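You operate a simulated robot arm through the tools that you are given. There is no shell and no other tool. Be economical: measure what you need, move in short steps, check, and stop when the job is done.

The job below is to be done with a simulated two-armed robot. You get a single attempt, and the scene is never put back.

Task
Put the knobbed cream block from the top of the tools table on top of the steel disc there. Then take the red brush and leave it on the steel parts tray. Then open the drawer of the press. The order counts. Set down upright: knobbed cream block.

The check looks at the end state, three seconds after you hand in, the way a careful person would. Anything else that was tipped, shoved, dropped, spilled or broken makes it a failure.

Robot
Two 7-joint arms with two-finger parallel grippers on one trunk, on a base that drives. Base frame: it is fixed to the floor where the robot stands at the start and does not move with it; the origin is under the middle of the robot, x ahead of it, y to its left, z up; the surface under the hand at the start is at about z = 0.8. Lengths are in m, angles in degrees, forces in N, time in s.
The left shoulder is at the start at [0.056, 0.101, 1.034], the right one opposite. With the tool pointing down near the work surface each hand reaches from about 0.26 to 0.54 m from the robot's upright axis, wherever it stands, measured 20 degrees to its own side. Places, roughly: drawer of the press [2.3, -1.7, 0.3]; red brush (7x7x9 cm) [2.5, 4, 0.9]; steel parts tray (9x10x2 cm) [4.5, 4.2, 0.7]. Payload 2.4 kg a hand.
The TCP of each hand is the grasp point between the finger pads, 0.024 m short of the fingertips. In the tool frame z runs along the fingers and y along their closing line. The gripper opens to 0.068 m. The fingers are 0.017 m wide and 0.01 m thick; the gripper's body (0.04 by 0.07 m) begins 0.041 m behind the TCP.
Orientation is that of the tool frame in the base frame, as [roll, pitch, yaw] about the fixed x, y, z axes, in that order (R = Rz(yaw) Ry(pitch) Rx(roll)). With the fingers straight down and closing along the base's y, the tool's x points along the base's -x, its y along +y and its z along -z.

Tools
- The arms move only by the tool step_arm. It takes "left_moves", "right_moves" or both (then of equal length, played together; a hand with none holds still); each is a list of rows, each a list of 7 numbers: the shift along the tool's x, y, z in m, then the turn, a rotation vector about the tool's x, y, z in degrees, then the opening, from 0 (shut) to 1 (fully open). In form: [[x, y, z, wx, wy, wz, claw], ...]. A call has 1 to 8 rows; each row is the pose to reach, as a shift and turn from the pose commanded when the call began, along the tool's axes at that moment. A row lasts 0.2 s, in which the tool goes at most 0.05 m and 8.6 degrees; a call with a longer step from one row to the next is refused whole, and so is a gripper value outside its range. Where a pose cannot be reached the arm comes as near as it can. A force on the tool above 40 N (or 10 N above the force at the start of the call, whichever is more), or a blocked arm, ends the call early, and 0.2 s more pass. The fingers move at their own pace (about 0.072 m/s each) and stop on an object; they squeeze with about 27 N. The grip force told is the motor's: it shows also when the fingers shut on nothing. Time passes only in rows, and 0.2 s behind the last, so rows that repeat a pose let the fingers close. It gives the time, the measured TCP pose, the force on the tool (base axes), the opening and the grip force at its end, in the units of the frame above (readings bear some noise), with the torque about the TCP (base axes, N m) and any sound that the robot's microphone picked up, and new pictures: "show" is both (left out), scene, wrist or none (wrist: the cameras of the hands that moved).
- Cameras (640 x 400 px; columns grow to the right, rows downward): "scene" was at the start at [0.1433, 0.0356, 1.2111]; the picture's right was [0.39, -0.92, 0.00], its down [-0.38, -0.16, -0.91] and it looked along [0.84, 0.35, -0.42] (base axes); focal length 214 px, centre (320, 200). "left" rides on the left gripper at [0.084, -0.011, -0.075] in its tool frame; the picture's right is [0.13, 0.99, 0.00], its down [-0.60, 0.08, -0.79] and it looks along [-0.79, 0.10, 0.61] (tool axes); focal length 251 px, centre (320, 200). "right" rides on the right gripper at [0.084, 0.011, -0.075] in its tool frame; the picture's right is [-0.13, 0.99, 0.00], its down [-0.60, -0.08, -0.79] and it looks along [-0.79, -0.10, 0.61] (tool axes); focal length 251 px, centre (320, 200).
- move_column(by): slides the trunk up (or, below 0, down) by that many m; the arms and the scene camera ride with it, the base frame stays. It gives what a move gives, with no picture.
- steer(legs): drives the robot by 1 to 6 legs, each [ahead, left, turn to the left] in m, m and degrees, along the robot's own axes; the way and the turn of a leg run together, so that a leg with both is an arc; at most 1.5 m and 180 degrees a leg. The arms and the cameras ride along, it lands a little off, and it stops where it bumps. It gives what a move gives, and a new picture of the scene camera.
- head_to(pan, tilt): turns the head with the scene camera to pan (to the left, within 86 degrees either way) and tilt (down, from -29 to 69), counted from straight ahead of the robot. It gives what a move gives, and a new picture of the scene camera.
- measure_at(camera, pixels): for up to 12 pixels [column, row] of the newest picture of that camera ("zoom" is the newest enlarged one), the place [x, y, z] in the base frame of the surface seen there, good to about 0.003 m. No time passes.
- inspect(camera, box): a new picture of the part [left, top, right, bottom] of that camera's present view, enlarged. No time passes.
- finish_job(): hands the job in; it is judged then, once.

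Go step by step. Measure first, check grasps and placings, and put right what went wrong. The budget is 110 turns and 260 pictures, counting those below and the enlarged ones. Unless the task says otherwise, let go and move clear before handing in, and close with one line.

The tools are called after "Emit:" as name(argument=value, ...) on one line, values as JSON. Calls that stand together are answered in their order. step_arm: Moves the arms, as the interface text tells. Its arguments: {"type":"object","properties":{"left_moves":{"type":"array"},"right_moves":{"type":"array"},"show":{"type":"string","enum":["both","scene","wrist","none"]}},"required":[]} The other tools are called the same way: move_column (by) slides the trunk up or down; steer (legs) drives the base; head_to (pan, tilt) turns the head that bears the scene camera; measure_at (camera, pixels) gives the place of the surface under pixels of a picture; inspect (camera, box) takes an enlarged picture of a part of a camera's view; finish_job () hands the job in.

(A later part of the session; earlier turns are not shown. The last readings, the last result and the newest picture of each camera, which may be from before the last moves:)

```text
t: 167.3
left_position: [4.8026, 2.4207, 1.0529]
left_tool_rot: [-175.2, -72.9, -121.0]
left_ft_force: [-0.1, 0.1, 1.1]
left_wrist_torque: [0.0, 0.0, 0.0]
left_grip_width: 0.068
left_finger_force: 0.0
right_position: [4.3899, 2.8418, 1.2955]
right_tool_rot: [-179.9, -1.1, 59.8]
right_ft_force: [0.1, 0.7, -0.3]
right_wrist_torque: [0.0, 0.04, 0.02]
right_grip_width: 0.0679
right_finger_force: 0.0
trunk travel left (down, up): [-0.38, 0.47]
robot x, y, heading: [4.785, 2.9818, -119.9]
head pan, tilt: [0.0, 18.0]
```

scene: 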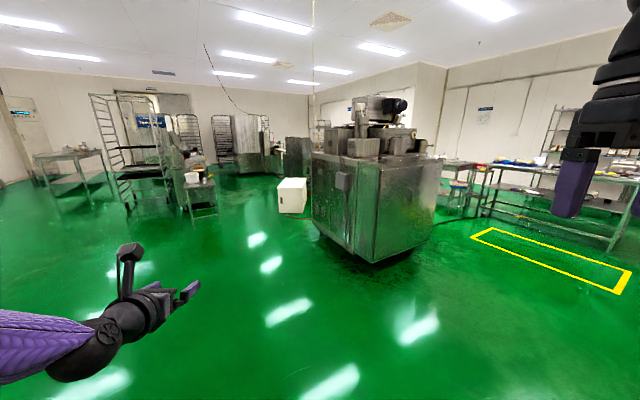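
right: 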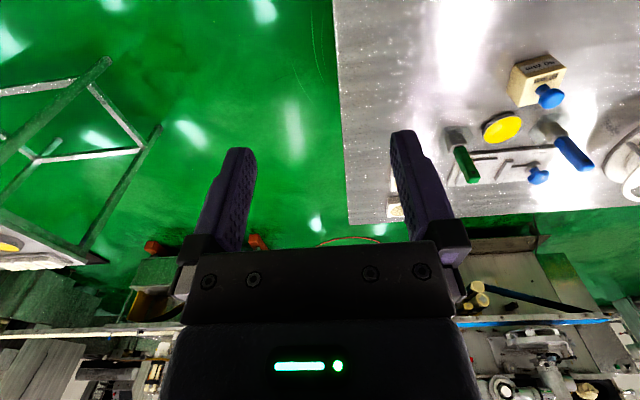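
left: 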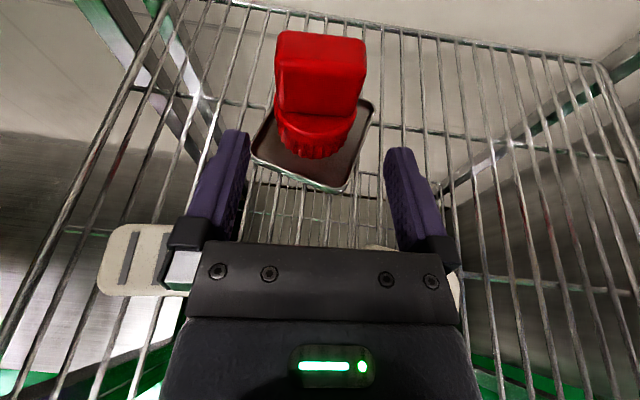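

The press must be beyond the machine, near (270,150). I zoom and measure.

Emit:
inspect(camera="scene", box=[30, 70, 330, 220])

Emit:
measure_at(camera="scene", pixels=[[290, 195], [265, 150], [295, 155], [240, 145], [310, 215], [370, 262], [205, 195], [140, 190], [190, 160], [430, 220], [265, 175], [250, 170]])

```text
2.13 times, centred on (180, 145) of scene
```

zoom: 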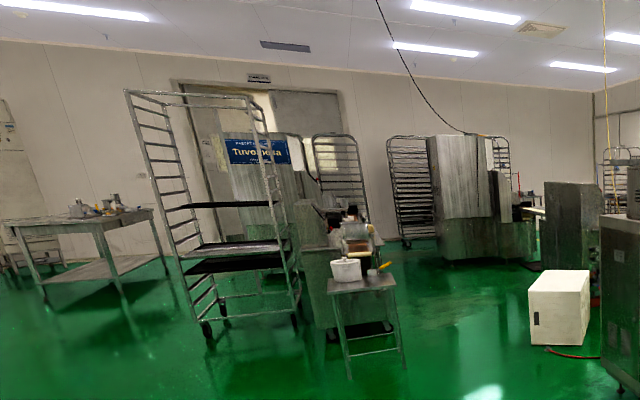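

```text
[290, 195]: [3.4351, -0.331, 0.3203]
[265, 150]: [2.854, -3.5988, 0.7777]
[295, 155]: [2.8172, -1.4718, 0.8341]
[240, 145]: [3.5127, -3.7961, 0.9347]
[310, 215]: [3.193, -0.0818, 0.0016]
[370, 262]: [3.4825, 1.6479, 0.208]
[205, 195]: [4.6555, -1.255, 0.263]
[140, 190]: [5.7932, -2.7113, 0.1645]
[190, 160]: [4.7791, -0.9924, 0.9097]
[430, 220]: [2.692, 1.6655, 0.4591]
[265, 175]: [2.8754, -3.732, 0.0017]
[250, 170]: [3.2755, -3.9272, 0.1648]
```

The press's rear seems to be near (2.8, -1.5). I drive west past the machine and then look south along the corridor.

Emit:
steer(legs=[[0, 0, -60], [1.5, 0.1, 0], [1.4, 0.15, 0], [0, 0, 90]])

Emit:
measure_at(camera="scene", pixels=[[320, 250], [320, 200], [250, 220], [400, 220], [200, 200], [450, 200], [320, 150], [280, 160], [250, 150], [350, 180], [300, 180], [500, 250]])

```text
refused: leg 2 is longer than a leg can be; nothing moved
```

```text
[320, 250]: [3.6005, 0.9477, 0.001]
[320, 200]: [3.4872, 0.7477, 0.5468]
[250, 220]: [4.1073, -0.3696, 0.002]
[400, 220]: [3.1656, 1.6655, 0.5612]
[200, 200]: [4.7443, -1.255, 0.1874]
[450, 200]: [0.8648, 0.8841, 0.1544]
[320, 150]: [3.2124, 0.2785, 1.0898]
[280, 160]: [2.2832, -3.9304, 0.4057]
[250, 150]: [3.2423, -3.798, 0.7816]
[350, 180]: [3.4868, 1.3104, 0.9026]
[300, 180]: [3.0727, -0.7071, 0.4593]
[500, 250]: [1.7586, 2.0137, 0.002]
```

Emit:
steer(legs=[[0, 0, -60], [1.48, 0.1, 0], [1.4, 0.15, 0], [0, 0, 90]])

```text
t: 187.7
left_position: [2.2226, 2.2467, 1.0525]
left_tool_rot: [-175.0, -72.9, -89.9]
left_ft_force: [-0.1, 0.6, -0.4]
left_wrist_torque: [-0.01, 0.0, 0.02]
left_grip_width: 0.0684
left_finger_force: 0.1
right_position: [1.6509, 2.3937, 1.2968]
right_tool_rot: [-179.9, -1.1, 91.0]
right_ft_force: [0.1, 0.3, 0.1]
right_wrist_torque: [-0.02, 0.01, 0.04]
right_grip_width: 0.0677
right_finger_force: 0.1
trunk travel left (down, up): [-0.38, 0.47]
robot x, y, heading: [1.919, 2.7162, -88.9]
head pan, tilt: [0.0, 18.0]
```

scene: 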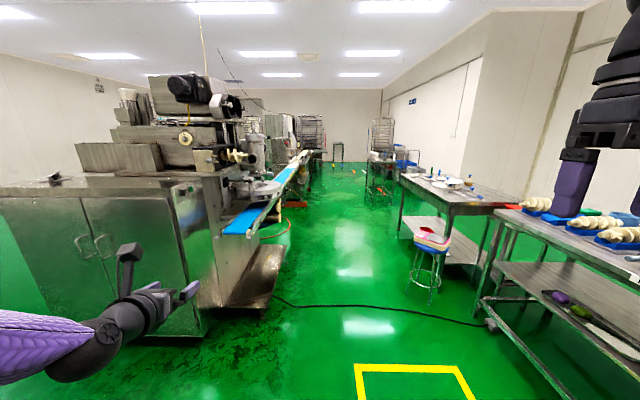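

The corridor runs between the machine with its conveyor (left) and the tables (right). I measure its sides.

Emit:
measure_at(camera="scene", pixels=[[412, 290], [405, 230], [398, 178], [245, 232], [300, 155], [262, 305], [285, 245], [290, 180], [315, 160], [380, 190], [340, 270], [305, 205]])

Emit:
inspect(camera="scene", box=[220, 100, 440, 240])

```text
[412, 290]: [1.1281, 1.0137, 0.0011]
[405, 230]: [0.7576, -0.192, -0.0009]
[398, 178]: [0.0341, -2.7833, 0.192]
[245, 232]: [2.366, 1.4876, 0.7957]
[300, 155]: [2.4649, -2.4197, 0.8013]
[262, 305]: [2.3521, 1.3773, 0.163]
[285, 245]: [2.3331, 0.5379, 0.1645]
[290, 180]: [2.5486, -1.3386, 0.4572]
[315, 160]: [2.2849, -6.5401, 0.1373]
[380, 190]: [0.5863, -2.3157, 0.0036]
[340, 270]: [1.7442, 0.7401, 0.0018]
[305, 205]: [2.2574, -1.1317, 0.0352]
```

```text
2.86 times, centred on (330, 170) of scene
```

zoom: 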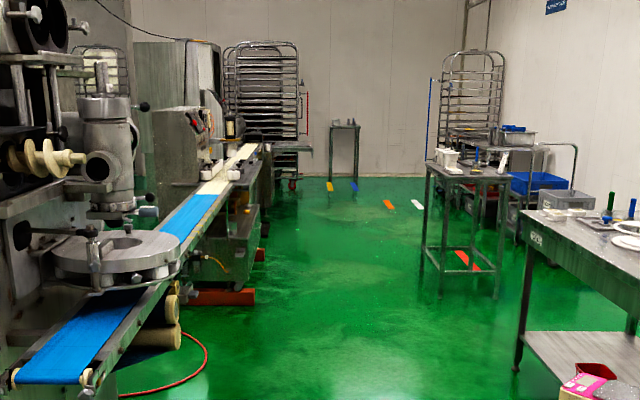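

The press is past the conveyor around (2.4, -1.5), facing the aisle. I drive down the corridor.

Emit:
steer(legs=[[1.4, -0.25, 0], [1.4, -0.1, 0]])

Emit:
head_to(pan=25, tilt=30)

Emit:
inspect(camera="scene", box=[220, 80, 460, 280])

```text
t: 201.3
left_position: [1.9412, -0.531, 1.052]
left_tool_rot: [-175.1, -73.0, -88.8]
left_ft_force: [0.1, 0.3, -0.4]
left_wrist_torque: [0.0, -0.04, -0.05]
left_grip_width: 0.068
left_finger_force: 0.1
right_position: [1.3683, -0.3949, 1.2969]
right_tool_rot: [-180.0, -1.1, 92.0]
right_ft_force: [-0.5, 0.2, -0.3]
right_wrist_torque: [0.02, -0.02, -0.06]
right_grip_width: 0.068
right_finger_force: 0.1
trunk travel left (down, up): [-0.38, 0.47]
robot x, y, heading: [1.6286, -0.0617, -87.8]
head pan, tilt: [0.0, 18.0]
```

scene: 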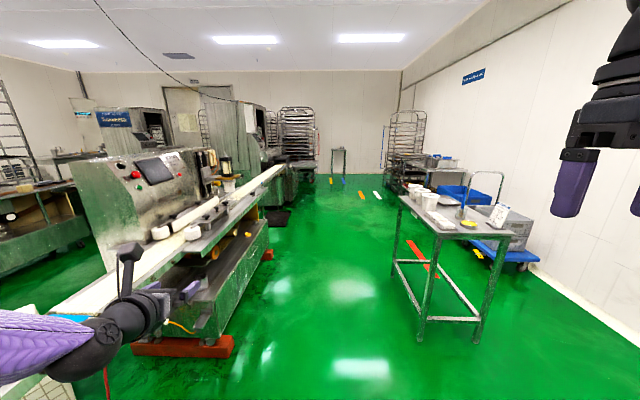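

```text
t: 202.2
left_position: [1.9406, -0.5316, 1.0539]
left_tool_rot: [-175.1, -72.8, -88.8]
left_ft_force: [-0.2, 0.5, -0.1]
left_wrist_torque: [0.0, -0.02, 0.03]
left_grip_width: 0.0682
left_finger_force: 0.1
right_position: [1.3668, -0.3954, 1.2962]
right_tool_rot: [179.9, -1.2, 92.0]
right_ft_force: [0.1, 0.7, -0.3]
right_wrist_torque: [0.02, -0.02, 0.03]
right_grip_width: 0.0679
right_finger_force: 0.1
trunk travel left (down, up): [-0.38, 0.47]
robot x, y, heading: [1.6284, -0.0625, -87.8]
head pan, tilt: [25.0, 30.0]
```

scene: 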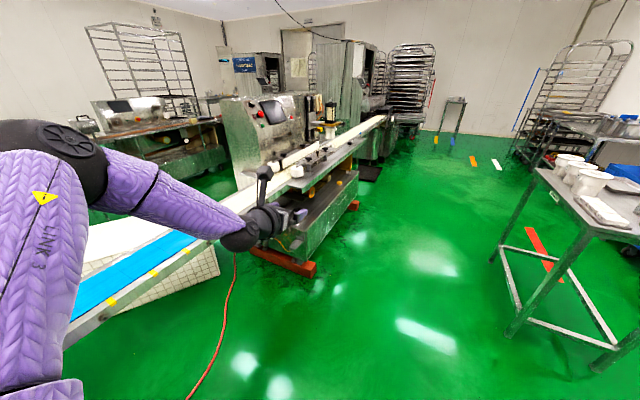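

```text
2.00 times, centred on (340, 180) of scene
```

zoom: 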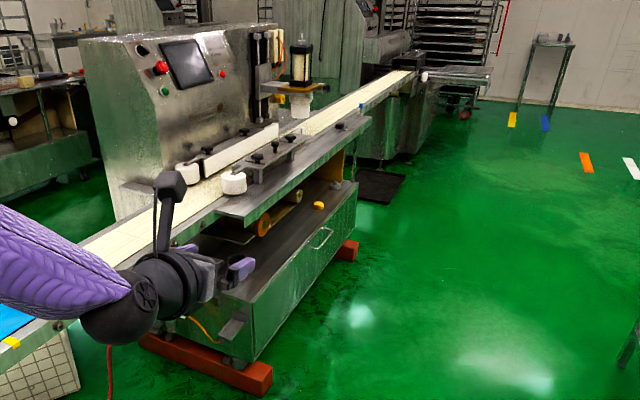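

I see the press with a loop handle on its front at zoom (322,237). I measure it and the side table across the aisle.

Emit:
measure_at(camera="zoom", pixels=[[322, 237], [318, 245], [330, 230], [300, 270], [345, 210], [265, 330], [300, 215], [240, 380], [350, 250], [320, 205], [230, 325], [280, 240]])

Emit:
measure_at(camera="scene", pixels=[[540, 175], [507, 335], [495, 262], [590, 290], [600, 235]])

```text
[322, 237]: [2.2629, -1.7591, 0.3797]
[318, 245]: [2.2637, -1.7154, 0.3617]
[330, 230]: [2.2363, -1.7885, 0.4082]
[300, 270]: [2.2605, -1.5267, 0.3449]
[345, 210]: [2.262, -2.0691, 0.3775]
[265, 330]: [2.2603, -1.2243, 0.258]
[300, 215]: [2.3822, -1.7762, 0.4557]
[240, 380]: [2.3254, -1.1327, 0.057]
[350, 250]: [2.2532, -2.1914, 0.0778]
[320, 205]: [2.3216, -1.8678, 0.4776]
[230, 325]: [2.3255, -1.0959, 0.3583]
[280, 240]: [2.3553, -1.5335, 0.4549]
```

```text
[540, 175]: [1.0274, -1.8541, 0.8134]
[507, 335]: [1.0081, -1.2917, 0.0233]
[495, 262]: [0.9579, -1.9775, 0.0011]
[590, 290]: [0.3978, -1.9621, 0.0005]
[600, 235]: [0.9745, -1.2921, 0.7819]
```

The handle is at about (2.236–2.262, -1.74, 0.39); the aisle is 1.2 m wide. I draw the left hand back, then drive to (1.58, -1.5) and face the press, to use the right hand.

Emit:
step_arm(left_moves=[[-0.01, -0.01, -0.04, 0, 0, 0, 1], [-0.02, -0.02, -0.08, 0, 0, 0, 1], [-0.03, -0.03, -0.12, 0, 0, 0, 1], [-0.04, -0.03, -0.16, 0, 0, 0, 1]], show="none")

Emit:
steer(legs=[[1.43, -0.12, 0], [0, 0, 87.8]])

Emit:
head_to(pan=-15, tilt=55)

```text
t: 203.2
left_position: [1.9559, -0.3663, 1.0609]
left_tool_rot: [-175.4, -73.0, -88.7]
left_ft_force: [-0.9, -0.3, -0.4]
left_wrist_torque: [0.02, -0.01, -0.01]
left_grip_width: 0.0678
left_finger_force: 0.1
left hand out of reach, approached as far as the arm can: row 4
right_position: [1.3674, -0.3939, 1.2964]
right_tool_rot: [-180.0, -1.1, 92.0]
right_ft_force: [-0.2, -0.3, 0.5]
right_wrist_torque: [-0.03, 0.0, -0.04]
right_grip_width: 0.0681
right_finger_force: 0.0
trunk travel left (down, up): [-0.38, 0.47]
robot x, y, heading: [1.6267, -0.0634, -87.6]
head pan, tilt: [25.0, 30.0]
```

```text
t: 214.1
left_position: [1.8804, -1.185, 1.0608]
left_tool_rot: [-175.2, -72.8, -0.1]
left_ft_force: [0.3, -0.1, 0.0]
left_wrist_torque: [-0.03, 0.0, -0.04]
left_grip_width: 0.0682
left_finger_force: 0.0
right_position: [1.8933, -1.773, 1.2967]
right_tool_rot: [179.9, -1.2, -179.4]
right_ft_force: [-0.1, 1.6, -0.1]
right_wrist_torque: [0.02, 0.02, 0.02]
right_grip_width: 0.068
right_finger_force: 0.0
trunk travel left (down, up): [-0.38, 0.47]
robot x, y, heading: [1.5667, -1.5049, 0.7]
head pan, tilt: [25.0, 30.0]
```

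scene: 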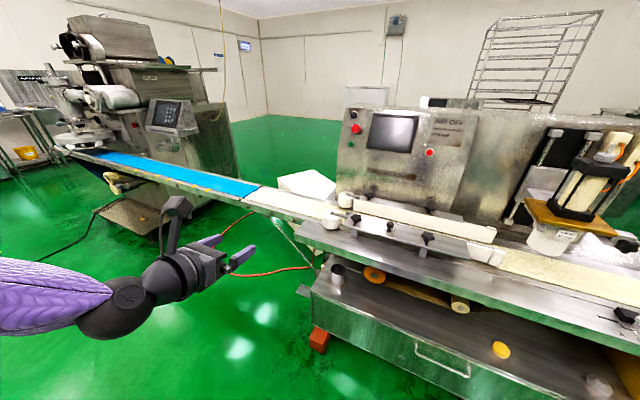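

```text
t: 215.1
left_position: [1.8799, -1.1848, 1.0613]
left_tool_rot: [-175.2, -72.9, 0.0]
left_ft_force: [1.5, 0.0, 0.3]
left_wrist_torque: [-0.02, -0.02, 0.0]
left_grip_width: 0.068
left_finger_force: 0.1
right_position: [1.8942, -1.7747, 1.2976]
right_tool_rot: [-180.0, -1.1, -179.3]
right_ft_force: [0.4, -0.2, 0.1]
right_wrist_torque: [-0.02, 0.0, 0.0]
right_grip_width: 0.0677
right_finger_force: 0.1
trunk travel left (down, up): [-0.38, 0.47]
robot x, y, heading: [1.573, -1.5075, 0.6]
head pan, tilt: [-15.0, 55.0]
```

scene: 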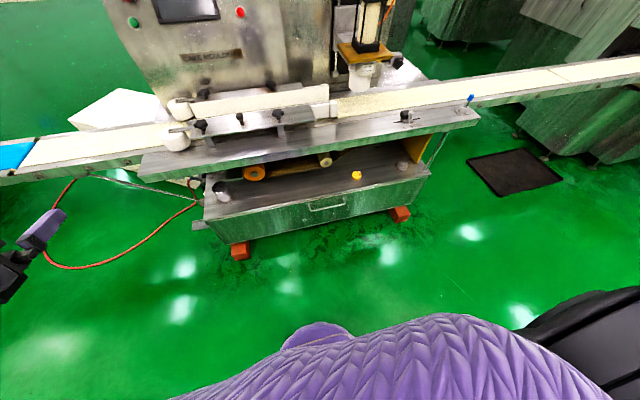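

Emit:
inspect(camera="scene", box=[190, 140, 440, 270])

Emit:
inspect(camera="scene", box=[295, 180, 365, 230])

```text
2.56 times, centred on (315, 205) of scene
```

zoom: 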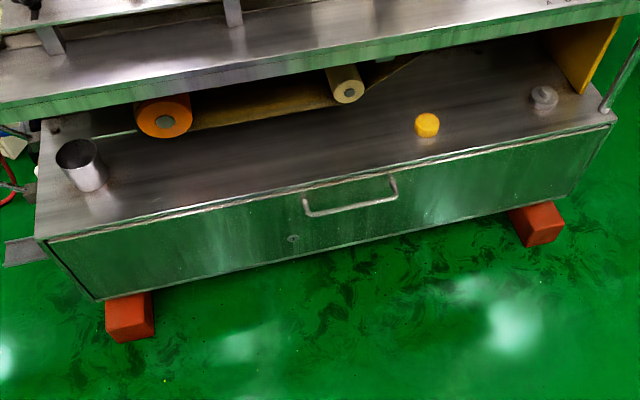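

```text
8.00 times, centred on (330, 205) of scene
```

zoom: 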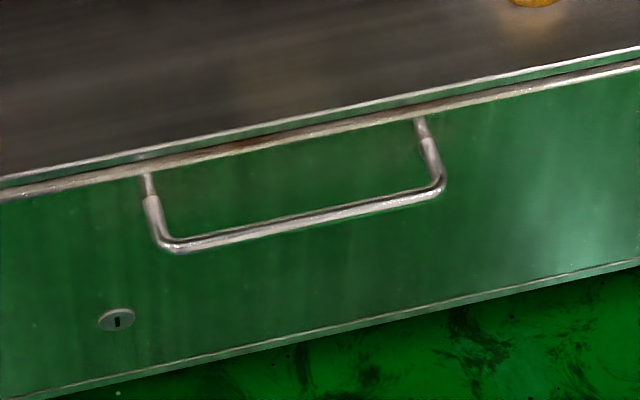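

There's a full-width drawer with a horizontal bar handle. I measure the bar, the drawer face and the overhanging press table.

Emit:
measure_at(camera="zoom", pixels=[[180, 243], [300, 221], [420, 196], [155, 215], [432, 160], [145, 180], [420, 125], [300, 180], [300, 270], [300, 135], [300, 150], [118, 320]])

Emit:
measure_at(camera="scene", pixels=[[320, 151], [300, 145], [200, 178], [400, 125], [430, 170], [215, 215], [210, 230], [240, 250], [400, 213], [320, 240]])

```text
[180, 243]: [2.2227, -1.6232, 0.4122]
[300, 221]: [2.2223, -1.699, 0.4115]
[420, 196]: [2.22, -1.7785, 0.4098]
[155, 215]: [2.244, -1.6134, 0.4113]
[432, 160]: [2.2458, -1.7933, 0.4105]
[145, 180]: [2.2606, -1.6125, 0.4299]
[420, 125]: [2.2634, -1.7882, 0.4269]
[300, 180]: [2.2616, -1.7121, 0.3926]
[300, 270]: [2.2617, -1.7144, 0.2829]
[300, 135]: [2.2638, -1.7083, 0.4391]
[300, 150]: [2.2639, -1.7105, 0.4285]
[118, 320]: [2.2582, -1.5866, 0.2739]
```

```text
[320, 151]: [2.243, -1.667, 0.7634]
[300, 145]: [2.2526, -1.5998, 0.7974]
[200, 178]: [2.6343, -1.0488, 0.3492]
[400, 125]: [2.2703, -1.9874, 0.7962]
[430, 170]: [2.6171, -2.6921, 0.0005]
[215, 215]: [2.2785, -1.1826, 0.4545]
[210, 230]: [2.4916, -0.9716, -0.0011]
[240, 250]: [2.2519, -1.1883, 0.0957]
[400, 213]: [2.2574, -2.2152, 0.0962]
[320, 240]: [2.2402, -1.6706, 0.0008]
```

The bar lies at x ≈ 2.227, z 0.411, y -1.615…-1.79, 3.5 cm off the face, with the press table overhanging at x 2.245, z 0.76. I'll grip it with the right hand, fingers forward and closing vertically; first I turn the hand in free space.

Emit:
step_arm(right_moves=[[0.0, 0, 0.03, 0, 0, 8.5, 0.6], [0.0, 0, 0.06, 0, 0, 17, 0.6], [0.0, 0, 0.09, 0, 0, 25.5, 0.6], [0.0, 0, 0.12, 0, 0, 34, 0.6], [0.0, 0, 0.14, 0, 0, 42.5, 0.6], [0.0, 0, 0.16, 0, 0, 51, 0.6], [0.0, 0, 0.18, 0, 0, 59.5, 0.6], [0.0, 0, 0.2, 0, 0, 68, 0.6]], show="none")

Emit:
step_arm(right_moves=[[0, 0, 0, 0, 0, 8, 0.6], [0, 0, 0, 0, 0, 15, 0.6], [0, 0, 0, 0, 0, 22, 0.6]], show="none")

Emit:
step_arm(right_moves=[[0, 0, 0, -8.5, 0, 0, 0.6], [0, 0, 0, -17, 0, 0, 0.6], [0, 0, 0, -25.5, 0, 0, 0.6], [0, 0, 0, -34, 0, 0, 0.6], [0, 0, 0, -42.5, 0, 0, 0.6], [0, 0, 0, -51, 0, 0, 0.6], [0, 0, 0, -59.5, 0, 0, 0.6], [0, 0, 0, -68, 0, 0, 0.6]], show="both")

```text
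t: 216.9
left_position: [1.8787, -1.1844, 1.0611]
left_tool_rot: [-175.1, -72.8, 0.0]
left_ft_force: [1.0, 0.3, 0.7]
left_wrist_torque: [0.02, 0.01, 0.01]
left_grip_width: 0.0676
left_finger_force: 0.1
right_position: [1.8898, -1.7741, 1.0964]
right_tool_rot: [-179.0, -0.5, 112.6]
right_ft_force: [-0.1, 1.1, 0.0]
right_wrist_torque: [0.0, 0.01, 0.02]
right_grip_width: 0.0409
right_finger_force: 0.1
trunk travel left (down, up): [-0.38, 0.47]
robot x, y, heading: [1.5687, -1.5045, 0.8]
head pan, tilt: [-15.0, 55.0]
```

```text
t: 217.7
left_position: [1.8803, -1.1853, 1.0619]
left_tool_rot: [-175.1, -72.9, -0.1]
left_ft_force: [1.1, 0.4, 0.6]
left_wrist_torque: [-0.01, -0.04, 0.01]
left_grip_width: 0.068
left_finger_force: 0.1
right_position: [1.8901, -1.7726, 1.0963]
right_tool_rot: [-178.9, -0.1, 90.6]
right_ft_force: [-0.2, 0.0, 0.2]
right_wrist_torque: [-0.01, -0.01, 0.01]
right_grip_width: 0.0409
right_finger_force: 0.2
trunk travel left (down, up): [-0.38, 0.47]
robot x, y, heading: [1.5644, -1.5053, 0.6]
head pan, tilt: [-15.0, 55.0]
```

```text
t: 219.5
left_position: [1.8792, -1.1841, 1.061]
left_tool_rot: [-175.1, -72.8, -0.2]
left_ft_force: [-0.2, 0.4, 1.4]
left_wrist_torque: [-0.03, 0.03, 0.0]
left_grip_width: 0.068
left_finger_force: 0.0
right_position: [1.9094, -1.791, 1.098]
right_tool_rot: [113.1, -0.1, 90.9]
right_ft_force: [0.2, 0.9, -1.0]
right_wrist_torque: [0.0, 0.01, 0.02]
right_grip_width: 0.0409
right_finger_force: 0.1
right hand out of reach, approached as far as the arm can: row 7, 8
trunk travel left (down, up): [-0.38, 0.47]
robot x, y, heading: [1.5694, -1.505, 0.7]
head pan, tilt: [-15.0, 55.0]
```

scene: 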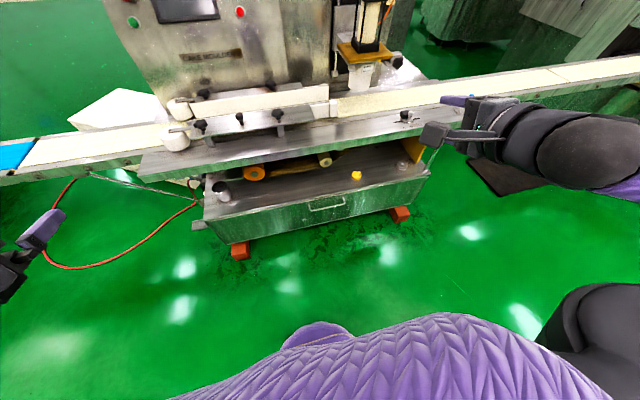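
right: 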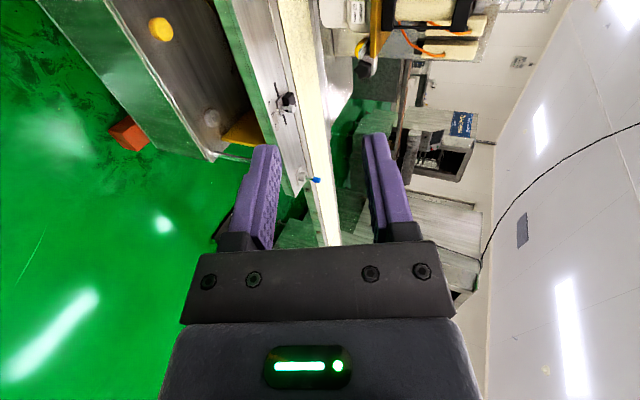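

The hand now points forward, 23° downward, closing vertically. I lower the trunk fully, then the arm toward handle height.

Emit:
move_column(by=-0.37)

Emit:
step_arm(right_moves=[[0, -0.037, 0.015, 0, 0, 0, 0.6], [0, -0.074, 0.03, 0, 0, 0, 0.6], [0, -0.111, 0.045, 0, 0, 0, 0.6], [0, -0.148, 0.06, 0, 0, 0, 0.6], [0, -0.185, 0.075, 0, 0, 0, 0.6], [0, -0.222, 0.09, 0, 0, 0, 0.6], [0, -0.259, 0.105, 0, 0, 0, 0.6], [0, -0.29, 0.12, 0, 0, 0, 0.6]], show="both")

```text
t: 223.1
left_position: [1.9079, -1.1832, 0.6077]
left_tool_rot: [-175.8, -55.6, 0.4]
left_ft_force: [0.1, 0.0, -1.7]
left_wrist_torque: [0.04, -0.01, 0.01]
left_grip_width: 0.0679
left_finger_force: 0.1
right_position: [1.947, -1.7907, 0.6361]
right_tool_rot: [130.5, 0.0, 90.9]
right_ft_force: [-0.1, 0.8, 0.6]
right_wrist_torque: [0.0, -0.02, 0.02]
right_grip_width: 0.0406
right_finger_force: 0.1
trunk travel left (down, up): [-0.01, 0.84]
robot x, y, heading: [1.5698, -1.502, 0.6]
head pan, tilt: [-15.0, 55.0]
```

```text
t: 224.9
left_position: [1.9071, -1.1826, 0.6062]
left_tool_rot: [-175.7, -55.8, 0.3]
left_ft_force: [0.0, 0.0, 0.7]
left_wrist_torque: [-0.05, 0.06, 0.01]
left_grip_width: 0.0678
left_finger_force: 0.0
right_position: [1.839, -1.8501, 0.496]
right_tool_rot: [130.5, 0.0, 90.7]
right_ft_force: [0.5, 0.5, 0.5]
right_wrist_torque: [-0.04, 0.0, -0.01]
right_grip_width: 0.0408
right_finger_force: 0.1
right hand out of reach, approached as far as the arm can: row 3, 4, 5, 6, 7, 8
trunk travel left (down, up): [-0.01, 0.84]
robot x, y, heading: [1.5674, -1.5028, 0.5]
head pan, tilt: [-15.0, 55.0]
```

scene: 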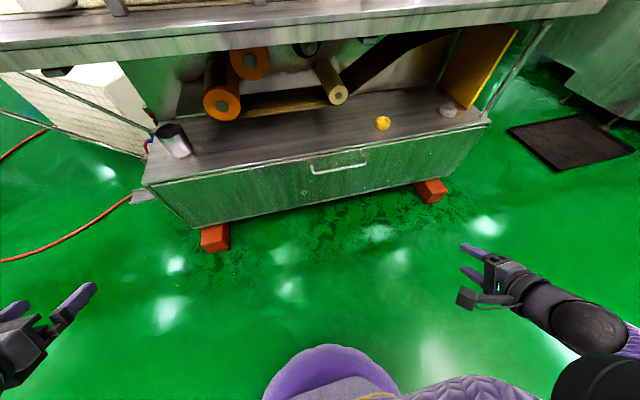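
right: 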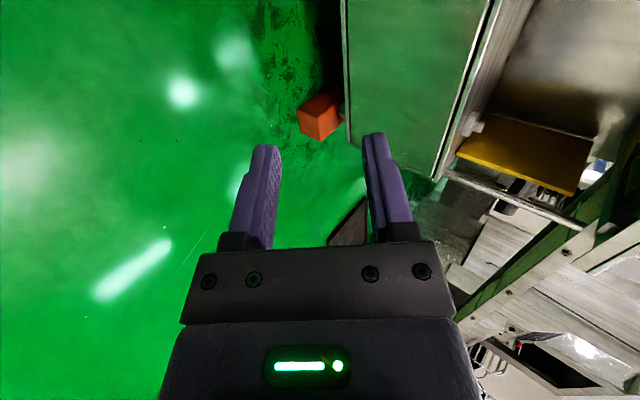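

The arm's down-reach is better further out. I extend forward and slightly down, and inward.

Emit:
step_arm(right_moves=[[0.014, 0.0145, 0.034, 0, 0, 0, 0.6], [0.028, 0.029, 0.068, 0, 0, 0, 0.6], [0.042, 0.043, 0.101, 0, 0, 0, 0.6], [0.056, 0.058, 0.135, 0, 0, 0, 0.6], [0.07, 0.072, 0.169, 0, 0, 0, 0.6], [0.08, 0.086, 0.2024, 0, 0, 0, 0.6]], show="both")

```text
t: 226.3
left_position: [1.907, -1.1842, 0.6087]
left_tool_rot: [-175.7, -55.7, 0.4]
left_ft_force: [-0.2, 0.1, -0.3]
left_wrist_torque: [0.0, 0.01, -0.02]
left_grip_width: 0.0682
left_finger_force: 0.1
right_position: [1.982, -1.8355, 0.5433]
right_tool_rot: [130.4, -0.1, 90.8]
right_ft_force: [-0.1, 0.6, -0.1]
right_wrist_torque: [-0.02, 0.03, 0.0]
right_grip_width: 0.0404
right_finger_force: 0.1
right hand out of reach, approached as far as the arm can: row 1, 2, 3, 4, 5, 6
trunk travel left (down, up): [-0.01, 0.84]
robot x, y, heading: [1.5692, -1.5035, 0.8]
head pan, tilt: [-15.0, 55.0]
```

scene: 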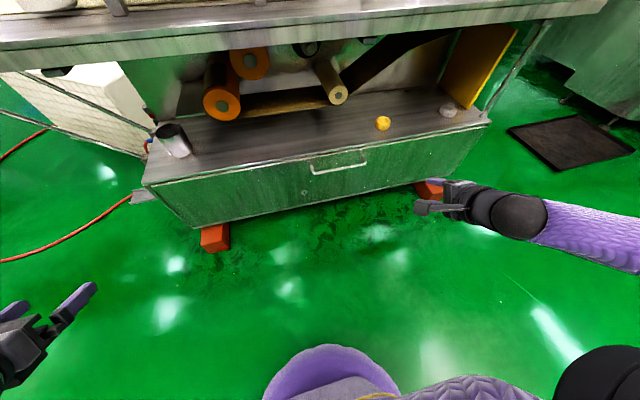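
right: 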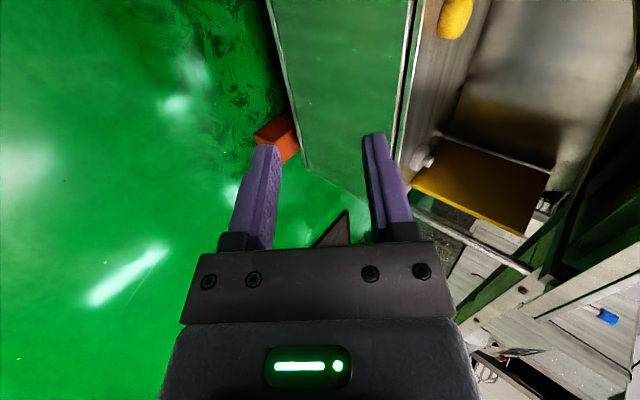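

The low, near-horizontal pose is limited. A steep hand (fingers mostly down) hooking behind the bar should reach lower; I turn the fingers down by 25°.

Emit:
step_arm(right_moves=[[0, 0, 0, 8, 0, 0, 0.6], [0, 0, 0, 16, 0, 0, 0.6], [0, 0, 0, 25, 0, 0, 0.6]], show="none")

Emit:
step_arm(right_moves=[[0.02, 0.02, 0.02, 0, 0, 0, 0.6], [0.04, 0.03, 0.04, 0, 0, 0, 0.6], [0.06, 0.04, 0.06, 0, 0, 0, 0.6], [0.08, 0.05, 0.08, 0, 0, 0, 0.6], [0.08, 0.06, 0.1, 0, 0, 0, 0.6]], show="scene")

```text
refused: row 3 steps farther than a row can; nothing moved
```

```text
t: 227.5
left_position: [1.9074, -1.183, 0.608]
left_tool_rot: [-175.8, -55.6, 0.3]
left_ft_force: [0.1, -0.5, 0.6]
left_wrist_torque: [0.02, -0.01, -0.02]
left_grip_width: 0.068
left_finger_force: 0.1
right_position: [2.0984, -1.7541, 0.5244]
right_tool_rot: [130.5, 0.0, 90.8]
right_ft_force: [0.4, -0.3, 0.2]
right_wrist_torque: [0.0, 0.01, 0.01]
right_grip_width: 0.0408
right_finger_force: 0.1
right hand out of reach, approached as far as the arm can: row 1, 2
trunk travel left (down, up): [-0.01, 0.84]
robot x, y, heading: [1.572, -1.505, 0.7]
head pan, tilt: [-15.0, 55.0]
```

scene: 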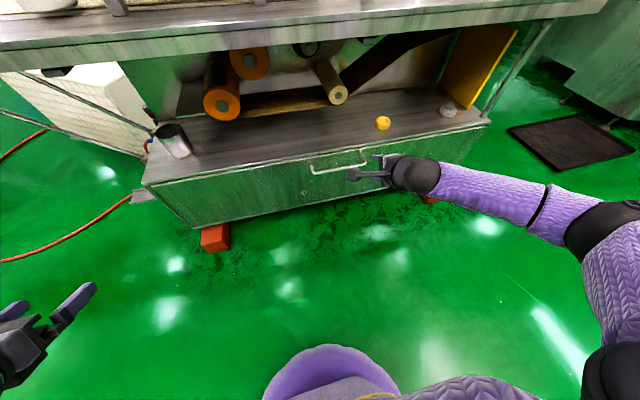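

Further out it does reach. I try lowering from here with the same tilt.

Emit:
step_arm(right_moves=[[0.005, -0.012, 0.02, 0, 0, 0, 0.6], [0.01, -0.025, 0.04, 0, 0, 0, 0.6], [0.015, -0.037, 0.06, 0, 0, 0, 0.6], [0.02, -0.049, 0.081, 0, 0, 0, 0.6]], show="both")

```text
t: 228.5
left_position: [1.9073, -1.1833, 0.6079]
left_tool_rot: [-175.7, -55.7, 0.3]
left_ft_force: [0.9, -0.7, 0.6]
left_wrist_torque: [0.0, 0.03, 0.02]
left_grip_width: 0.0683
left_finger_force: 0.1
right_position: [2.1298, -1.7349, 0.4362]
right_tool_rot: [130.4, 0.0, 90.8]
right_ft_force: [-0.7, 0.8, 0.6]
right_wrist_torque: [0.01, -0.05, -0.01]
right_grip_width: 0.0408
right_finger_force: 0.1
trunk travel left (down, up): [-0.01, 0.84]
robot x, y, heading: [1.572, -1.5052, 0.8]
head pan, tilt: [-15.0, 55.0]
```

scene: 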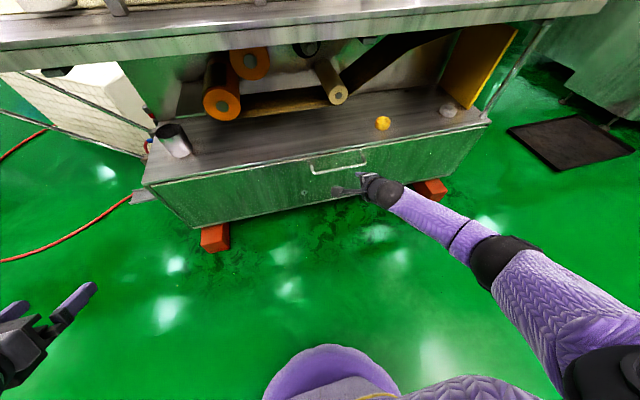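
right: 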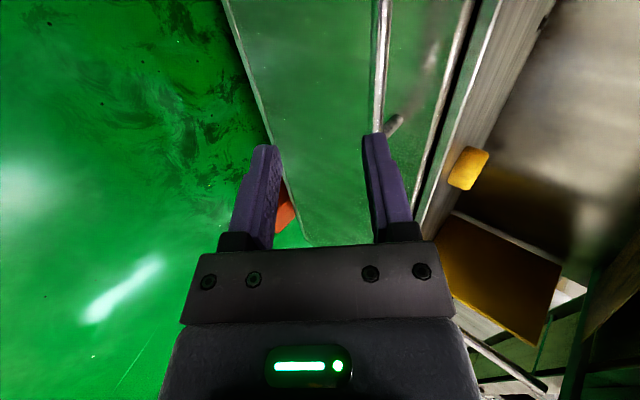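

Now at (2.130, -1.735, 0.436) with no limit reached. I re-measure the bar from the right wrist camera before engaging.

Emit:
inspect(camera="right", box=[330, 0, 450, 150])

Emit:
measure_at(camera="right", pixels=[[386, 10], [383, 50], [379, 100], [378, 125], [395, 125], [400, 118], [350, 80], [410, 60], [430, 100]])

```text
2.67 times, centred on (390, 75) of right
```

zoom: 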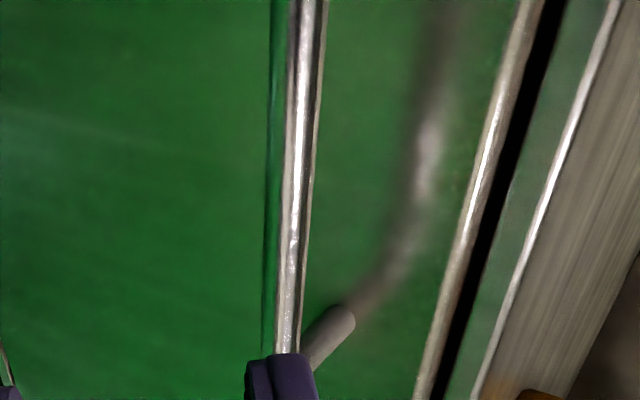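

```text
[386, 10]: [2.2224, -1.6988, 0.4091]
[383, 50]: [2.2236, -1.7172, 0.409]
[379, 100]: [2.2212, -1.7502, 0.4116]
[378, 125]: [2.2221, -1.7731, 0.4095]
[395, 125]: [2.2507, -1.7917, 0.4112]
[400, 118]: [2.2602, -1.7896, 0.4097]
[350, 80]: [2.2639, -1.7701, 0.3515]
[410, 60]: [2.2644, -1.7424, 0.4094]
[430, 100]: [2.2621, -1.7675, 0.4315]
```

Bar centre is about (2.2265, 0.406). I align so that it lies between the pads, with opening 3 cm, then advance along the fingers.

Emit:
step_arm(right_moves=[[0.007, 0.02, 0.0125, 0, 0, 0, 0.44], [0.015, 0.0398, 0.0251, 0, 0, 0, 0.44], [0.015, 0.0398, 0.0251, 0, 0, 0, 0.44]], show="wrist")

Emit:
inspect(camera="right", box=[200, 60, 440, 260])

```text
t: 229.3
left_position: [1.9077, -1.1841, 0.6084]
left_tool_rot: [-175.8, -55.7, 0.3]
left_ft_force: [0.0, -0.7, 0.6]
left_wrist_torque: [0.0, 0.01, 0.03]
left_grip_width: 0.068
left_finger_force: 0.1
right_position: [2.1736, -1.7196, 0.4506]
right_tool_rot: [130.5, -0.1, 90.9]
right_ft_force: [-0.7, 0.0, 0.1]
right_wrist_torque: [0.0, -0.02, 0.01]
right_grip_width: 0.0298
right_finger_force: 0.0
trunk travel left (down, up): [-0.01, 0.84]
robot x, y, heading: [1.5677, -1.5059, 1.0]
head pan, tilt: [-15.0, 55.0]
```

right: 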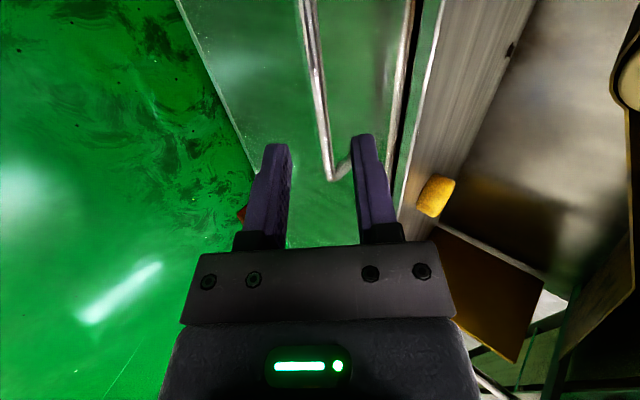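

```text
2.00 times, centred on (320, 160) of right
```

zoom: 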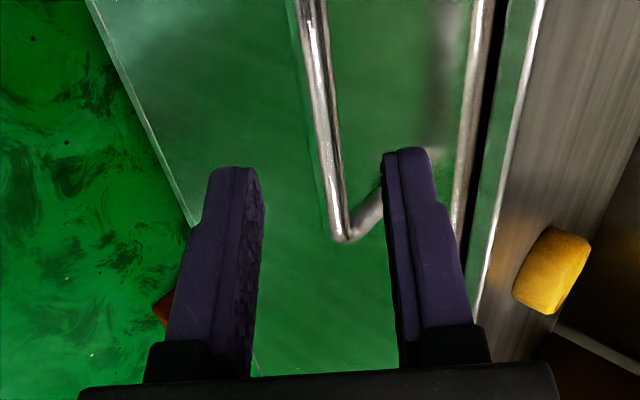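

The bar is between the fingers. I advance 6 cm along the finger direction, watching force.

Emit:
step_arm(right_moves=[[0, 0, 0.02, 0, 0, 0, 0.44], [0, 0, 0.04, 0, 0, 0, 0.44], [0, 0, 0.052, 0, 0, 0, 0.44], [0, 0, 0.06, 0, 0, 0, 0.44], [0, 0, 0.06, 0, 0, 0, 0.44]], show="wrist")

Emit:
inspect(camera="right", box=[200, 60, 440, 260])

```text
t: 230.5
left_position: [1.9075, -1.1829, 0.6079]
left_tool_rot: [-175.8, -55.7, 0.3]
left_ft_force: [0.3, -0.2, 0.1]
left_wrist_torque: [0.01, 0.02, 0.0]
left_grip_width: 0.0679
left_finger_force: 0.1
right_position: [2.1905, -1.7203, 0.4263]
right_tool_rot: [130.3, 0.0, 90.7]
right_ft_force: [0.3, 0.3, -0.7]
right_wrist_torque: [0.0, 0.0, -0.04]
right_grip_width: 0.0299
right_finger_force: 0.1
right hand out of reach, approached as far as the arm can: row 2, 3, 4, 5
trunk travel left (down, up): [-0.01, 0.84]
robot x, y, heading: [1.5687, -1.5025, 0.8]
head pan, tilt: [-15.0, 55.0]
```

right: 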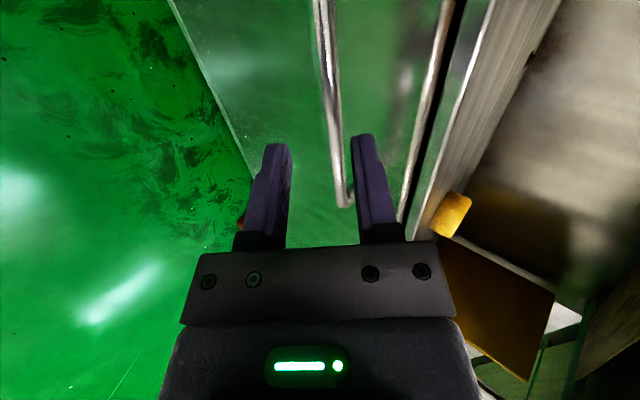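

```text
2.00 times, centred on (320, 160) of right
```

zoom: 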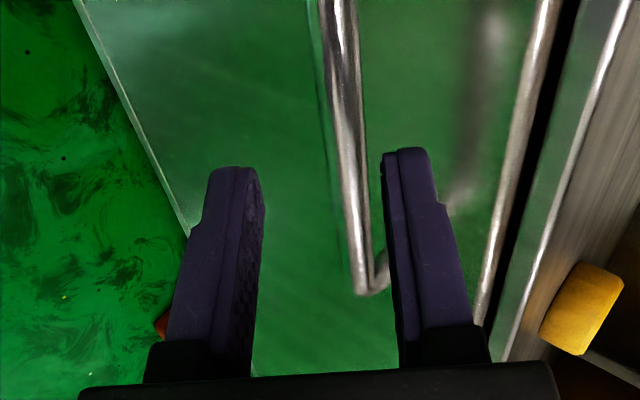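

The arm ran out of reach 4 cm short with no contact. I draw the hand back 5 cm, move the base 5 cm closer, and try again.

Emit:
step_arm(right_moves=[[0, -0.012, -0.024, 0, 0, 0, 0.44], [0, -0.0246, -0.0473, 0, 0, 0, 0.44], [0, -0.0246, -0.0473, 0, 0, 0, 0.44]], show="none")

Emit:
steer(legs=[[0.05, 0, 0]])

Emit:
step_arm(right_moves=[[0, 0, 0, 0, 0, 0, 0.44]], show="wrist")

```text
t: 231.3
left_position: [1.9078, -1.1824, 0.6077]
left_tool_rot: [-175.7, -55.7, 0.4]
left_ft_force: [0.4, 0.9, -0.7]
left_wrist_torque: [0.02, -0.02, -0.02]
left_grip_width: 0.068
left_finger_force: 0.1
right_position: [2.137, -1.7208, 0.438]
right_tool_rot: [130.4, 0.0, 90.7]
right_ft_force: [0.9, -0.5, 0.5]
right_wrist_torque: [0.01, 0.02, -0.03]
right_grip_width: 0.0298
right_finger_force: 0.1
right hand out of reach, approached as far as the arm can: row 1
trunk travel left (down, up): [-0.01, 0.84]
robot x, y, heading: [1.5677, -1.5045, 0.9]
head pan, tilt: [-15.0, 55.0]
```

```text
t: 232.2
left_position: [1.9577, -1.1834, 0.6089]
left_tool_rot: [-175.8, -55.7, 0.3]
left_ft_force: [0.2, -1.1, -0.1]
left_wrist_torque: [0.0, -0.01, 0.0]
left_grip_width: 0.0679
left_finger_force: 0.0
right_position: [2.1877, -1.72, 0.4385]
right_tool_rot: [130.4, -0.1, 90.8]
right_ft_force: [1.0, -0.4, -0.2]
right_wrist_torque: [0.0, -0.01, 0.02]
right_grip_width: 0.0299
right_finger_force: 0.0
trunk travel left (down, up): [-0.01, 0.84]
robot x, y, heading: [1.6212, -1.5084, 0.6]
head pan, tilt: [-15.0, 55.0]
```

scene: 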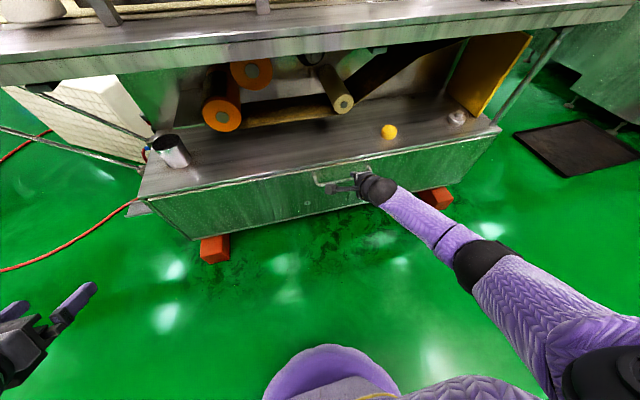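

```text
t: 232.6
left_position: [1.9575, -1.1821, 0.6074]
left_tool_rot: [-175.7, -55.7, 0.3]
left_ft_force: [-0.7, -0.5, -0.2]
left_wrist_torque: [0.03, -0.01, 0.01]
left_grip_width: 0.0683
left_finger_force: 0.0
right_position: [2.1882, -1.72, 0.4392]
right_tool_rot: [130.4, -0.1, 90.8]
right_ft_force: [0.3, -0.4, 0.1]
right_wrist_torque: [0.01, 0.01, 0.01]
right_grip_width: 0.0298
right_finger_force: 0.1
trunk travel left (down, up): [-0.01, 0.84]
robot x, y, heading: [1.6185, -1.5031, 0.8]
head pan, tilt: [-15.0, 55.0]
```

right: 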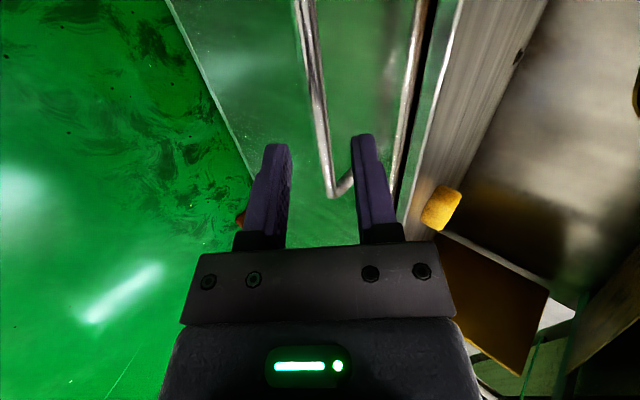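

At row 118 the bar's column is about 320, i.e. exactly centred between the pads. I advance 4.2 cm.

Emit:
step_arm(right_moves=[[0, 0, 0.015, 0, 0, 0, 0.44], [0, 0, 0.03, 0, 0, 0, 0.44], [0, 0, 0.038, 0, 0, 0, 0.44], [0, 0, 0.042, 0, 0, 0, 0.44], [0, 0, 0.042, 0, 0, 0, 0.44]], show="wrist")

Emit:
inspect(camera="right", box=[200, 60, 440, 260])

```text
t: 233.8
left_position: [1.9575, -1.1831, 0.6083]
left_tool_rot: [-175.7, -55.7, 0.3]
left_ft_force: [-0.2, 0.7, 0.2]
left_wrist_torque: [0.02, -0.03, 0.01]
left_grip_width: 0.0678
left_finger_force: 0.0
right_position: [2.2199, -1.7207, 0.4113]
right_tool_rot: [130.4, 0.0, 90.9]
right_ft_force: [-0.9, 0.1, -0.5]
right_wrist_torque: [0.01, 0.01, -0.02]
right_grip_width: 0.0295
right_finger_force: 0.0
trunk travel left (down, up): [-0.01, 0.84]
robot x, y, heading: [1.6196, -1.5062, 0.5]
head pan, tilt: [-15.0, 55.0]
```

right: 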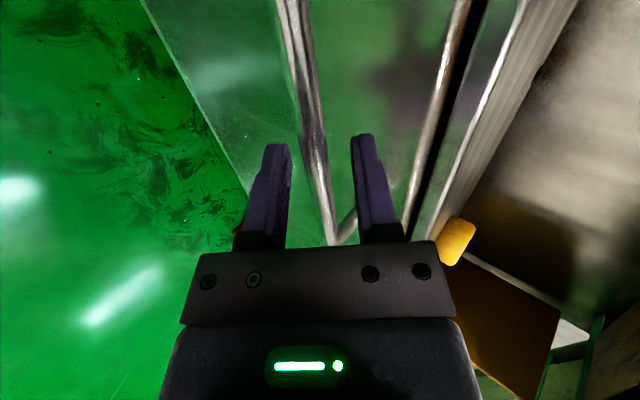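

```text
2.00 times, centred on (320, 160) of right
```

zoom: 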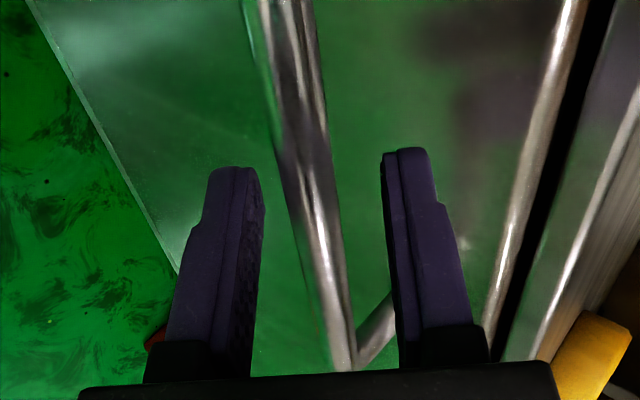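

Bar in place between the pads, no contact. I close the gripper on it.

Emit:
step_arm(right_moves=[[0, 0, 0, 0, 0, 0, 0.3], [0, 0, 0, 0, 0, 0, 0.15], [0, 0, 0, 0, 0, 0, 0.0], [0, 0, 0, 0, 0, 0, 0.0]], show="wrist")

```text
t: 234.8
left_position: [1.958, -1.1825, 0.6089]
left_tool_rot: [-175.7, -55.8, 0.3]
left_ft_force: [0.6, 0.1, 0.2]
left_wrist_torque: [-0.02, -0.02, 0.01]
left_grip_width: 0.068
left_finger_force: 0.0
right_position: [2.2195, -1.72, 0.4116]
right_tool_rot: [130.4, -0.1, 90.8]
right_ft_force: [-2.7, 1.5, -2.3]
right_wrist_torque: [0.13, 0.04, 0.03]
right_grip_width: 0.0115
right_finger_force: 31.4
trunk travel left (down, up): [-0.01, 0.84]
robot x, y, heading: [1.6209, -1.5054, 0.8]
head pan, tilt: [-15.0, 55.0]
```

right: 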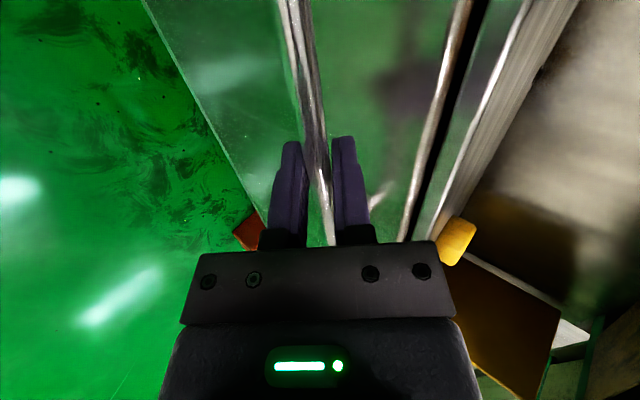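

The bar is gripped (11.5 mm, 31 N). I pull by backing the base 10 cm.

Emit:
steer(legs=[[-0.1, 0, 0]])

Emit:
measure_at(camera="scene", pixels=[[180, 215], [250, 200], [320, 205], [450, 165]])

```text
t: 236.0
left_position: [1.8582, -1.1838, 0.6082]
left_tool_rot: [-175.6, -55.7, 0.2]
left_ft_force: [0.4, -0.1, 0.4]
left_wrist_torque: [-0.02, -0.01, 0.0]
left_grip_width: 0.068
left_finger_force: 0.0
right_position: [2.1206, -1.7198, 0.4113]
right_tool_rot: [130.4, -0.1, 90.9]
right_ft_force: [-3.0, 13.3, -3.9]
right_wrist_torque: [0.07, 0.07, -0.05]
right_grip_width: 0.0117
right_finger_force: 32.5
trunk travel left (down, up): [-0.01, 0.84]
robot x, y, heading: [1.5182, -1.5074, 0.6]
head pan, tilt: [-15.0, 55.0]
```

scene: 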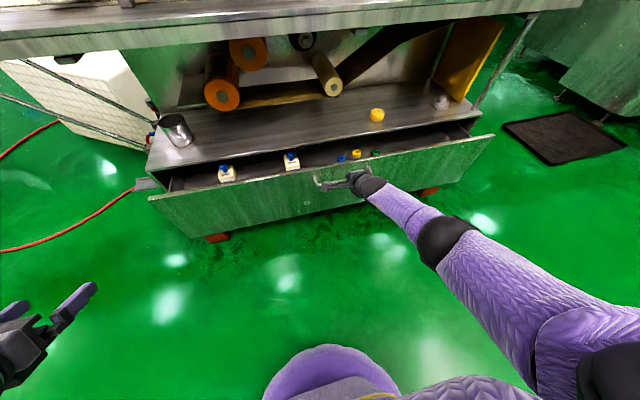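

```text
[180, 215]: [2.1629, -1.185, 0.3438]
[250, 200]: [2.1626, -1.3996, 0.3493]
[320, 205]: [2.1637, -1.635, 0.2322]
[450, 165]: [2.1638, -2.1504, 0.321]
```

The drawer is sliding out (front now x = 2.163, items inside upright). I pull another 12 cm, easing slightly left to relieve the 13 N side force.

Emit:
steer(legs=[[-0.12, 0.003, 0]])

Emit:
inspect(camera="scene", box=[130, 90, 510, 280])

Emit:
measure_at(camera="scene", pixels=[[180, 225], [250, 210], [320, 215], [450, 185]])

```text
t: 237.2
left_position: [1.7384, -1.1832, 0.6077]
left_tool_rot: [-175.7, -55.7, 0.3]
left_ft_force: [0.5, -0.5, -0.1]
left_wrist_torque: [-0.02, 0.0, 0.0]
left_grip_width: 0.0678
left_finger_force: 0.1
right_position: [2.0007, -1.7191, 0.411]
right_tool_rot: [130.5, 0.0, 90.8]
right_ft_force: [-3.5, -16.0, 2.6]
right_wrist_torque: [-0.39, 0.0, -0.56]
right_grip_width: 0.0117
right_finger_force: 32.6
trunk travel left (down, up): [-0.01, 0.84]
robot x, y, heading: [1.4039, -1.5027, 0.8]
head pan, tilt: [-15.0, 55.0]
```

scene: 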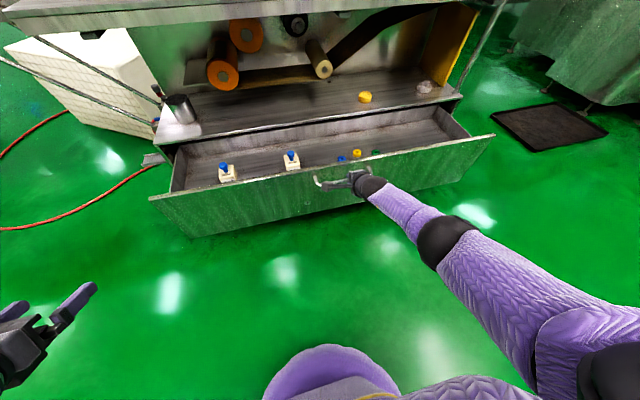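

```text
1.68 times, centred on (320, 185) of scene
```

zoom: 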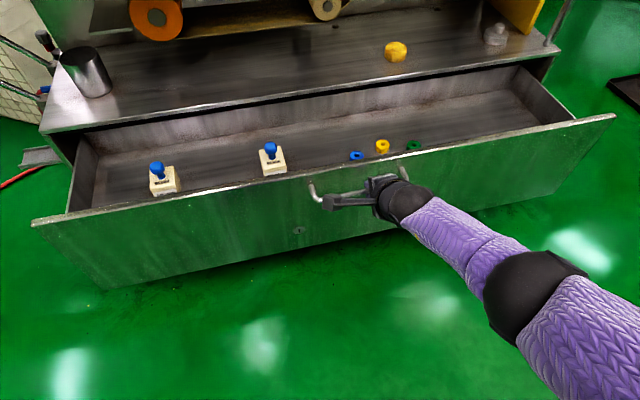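

```text
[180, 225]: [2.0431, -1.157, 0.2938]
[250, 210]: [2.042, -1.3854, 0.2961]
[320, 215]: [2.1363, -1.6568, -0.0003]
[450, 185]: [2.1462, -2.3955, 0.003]
```

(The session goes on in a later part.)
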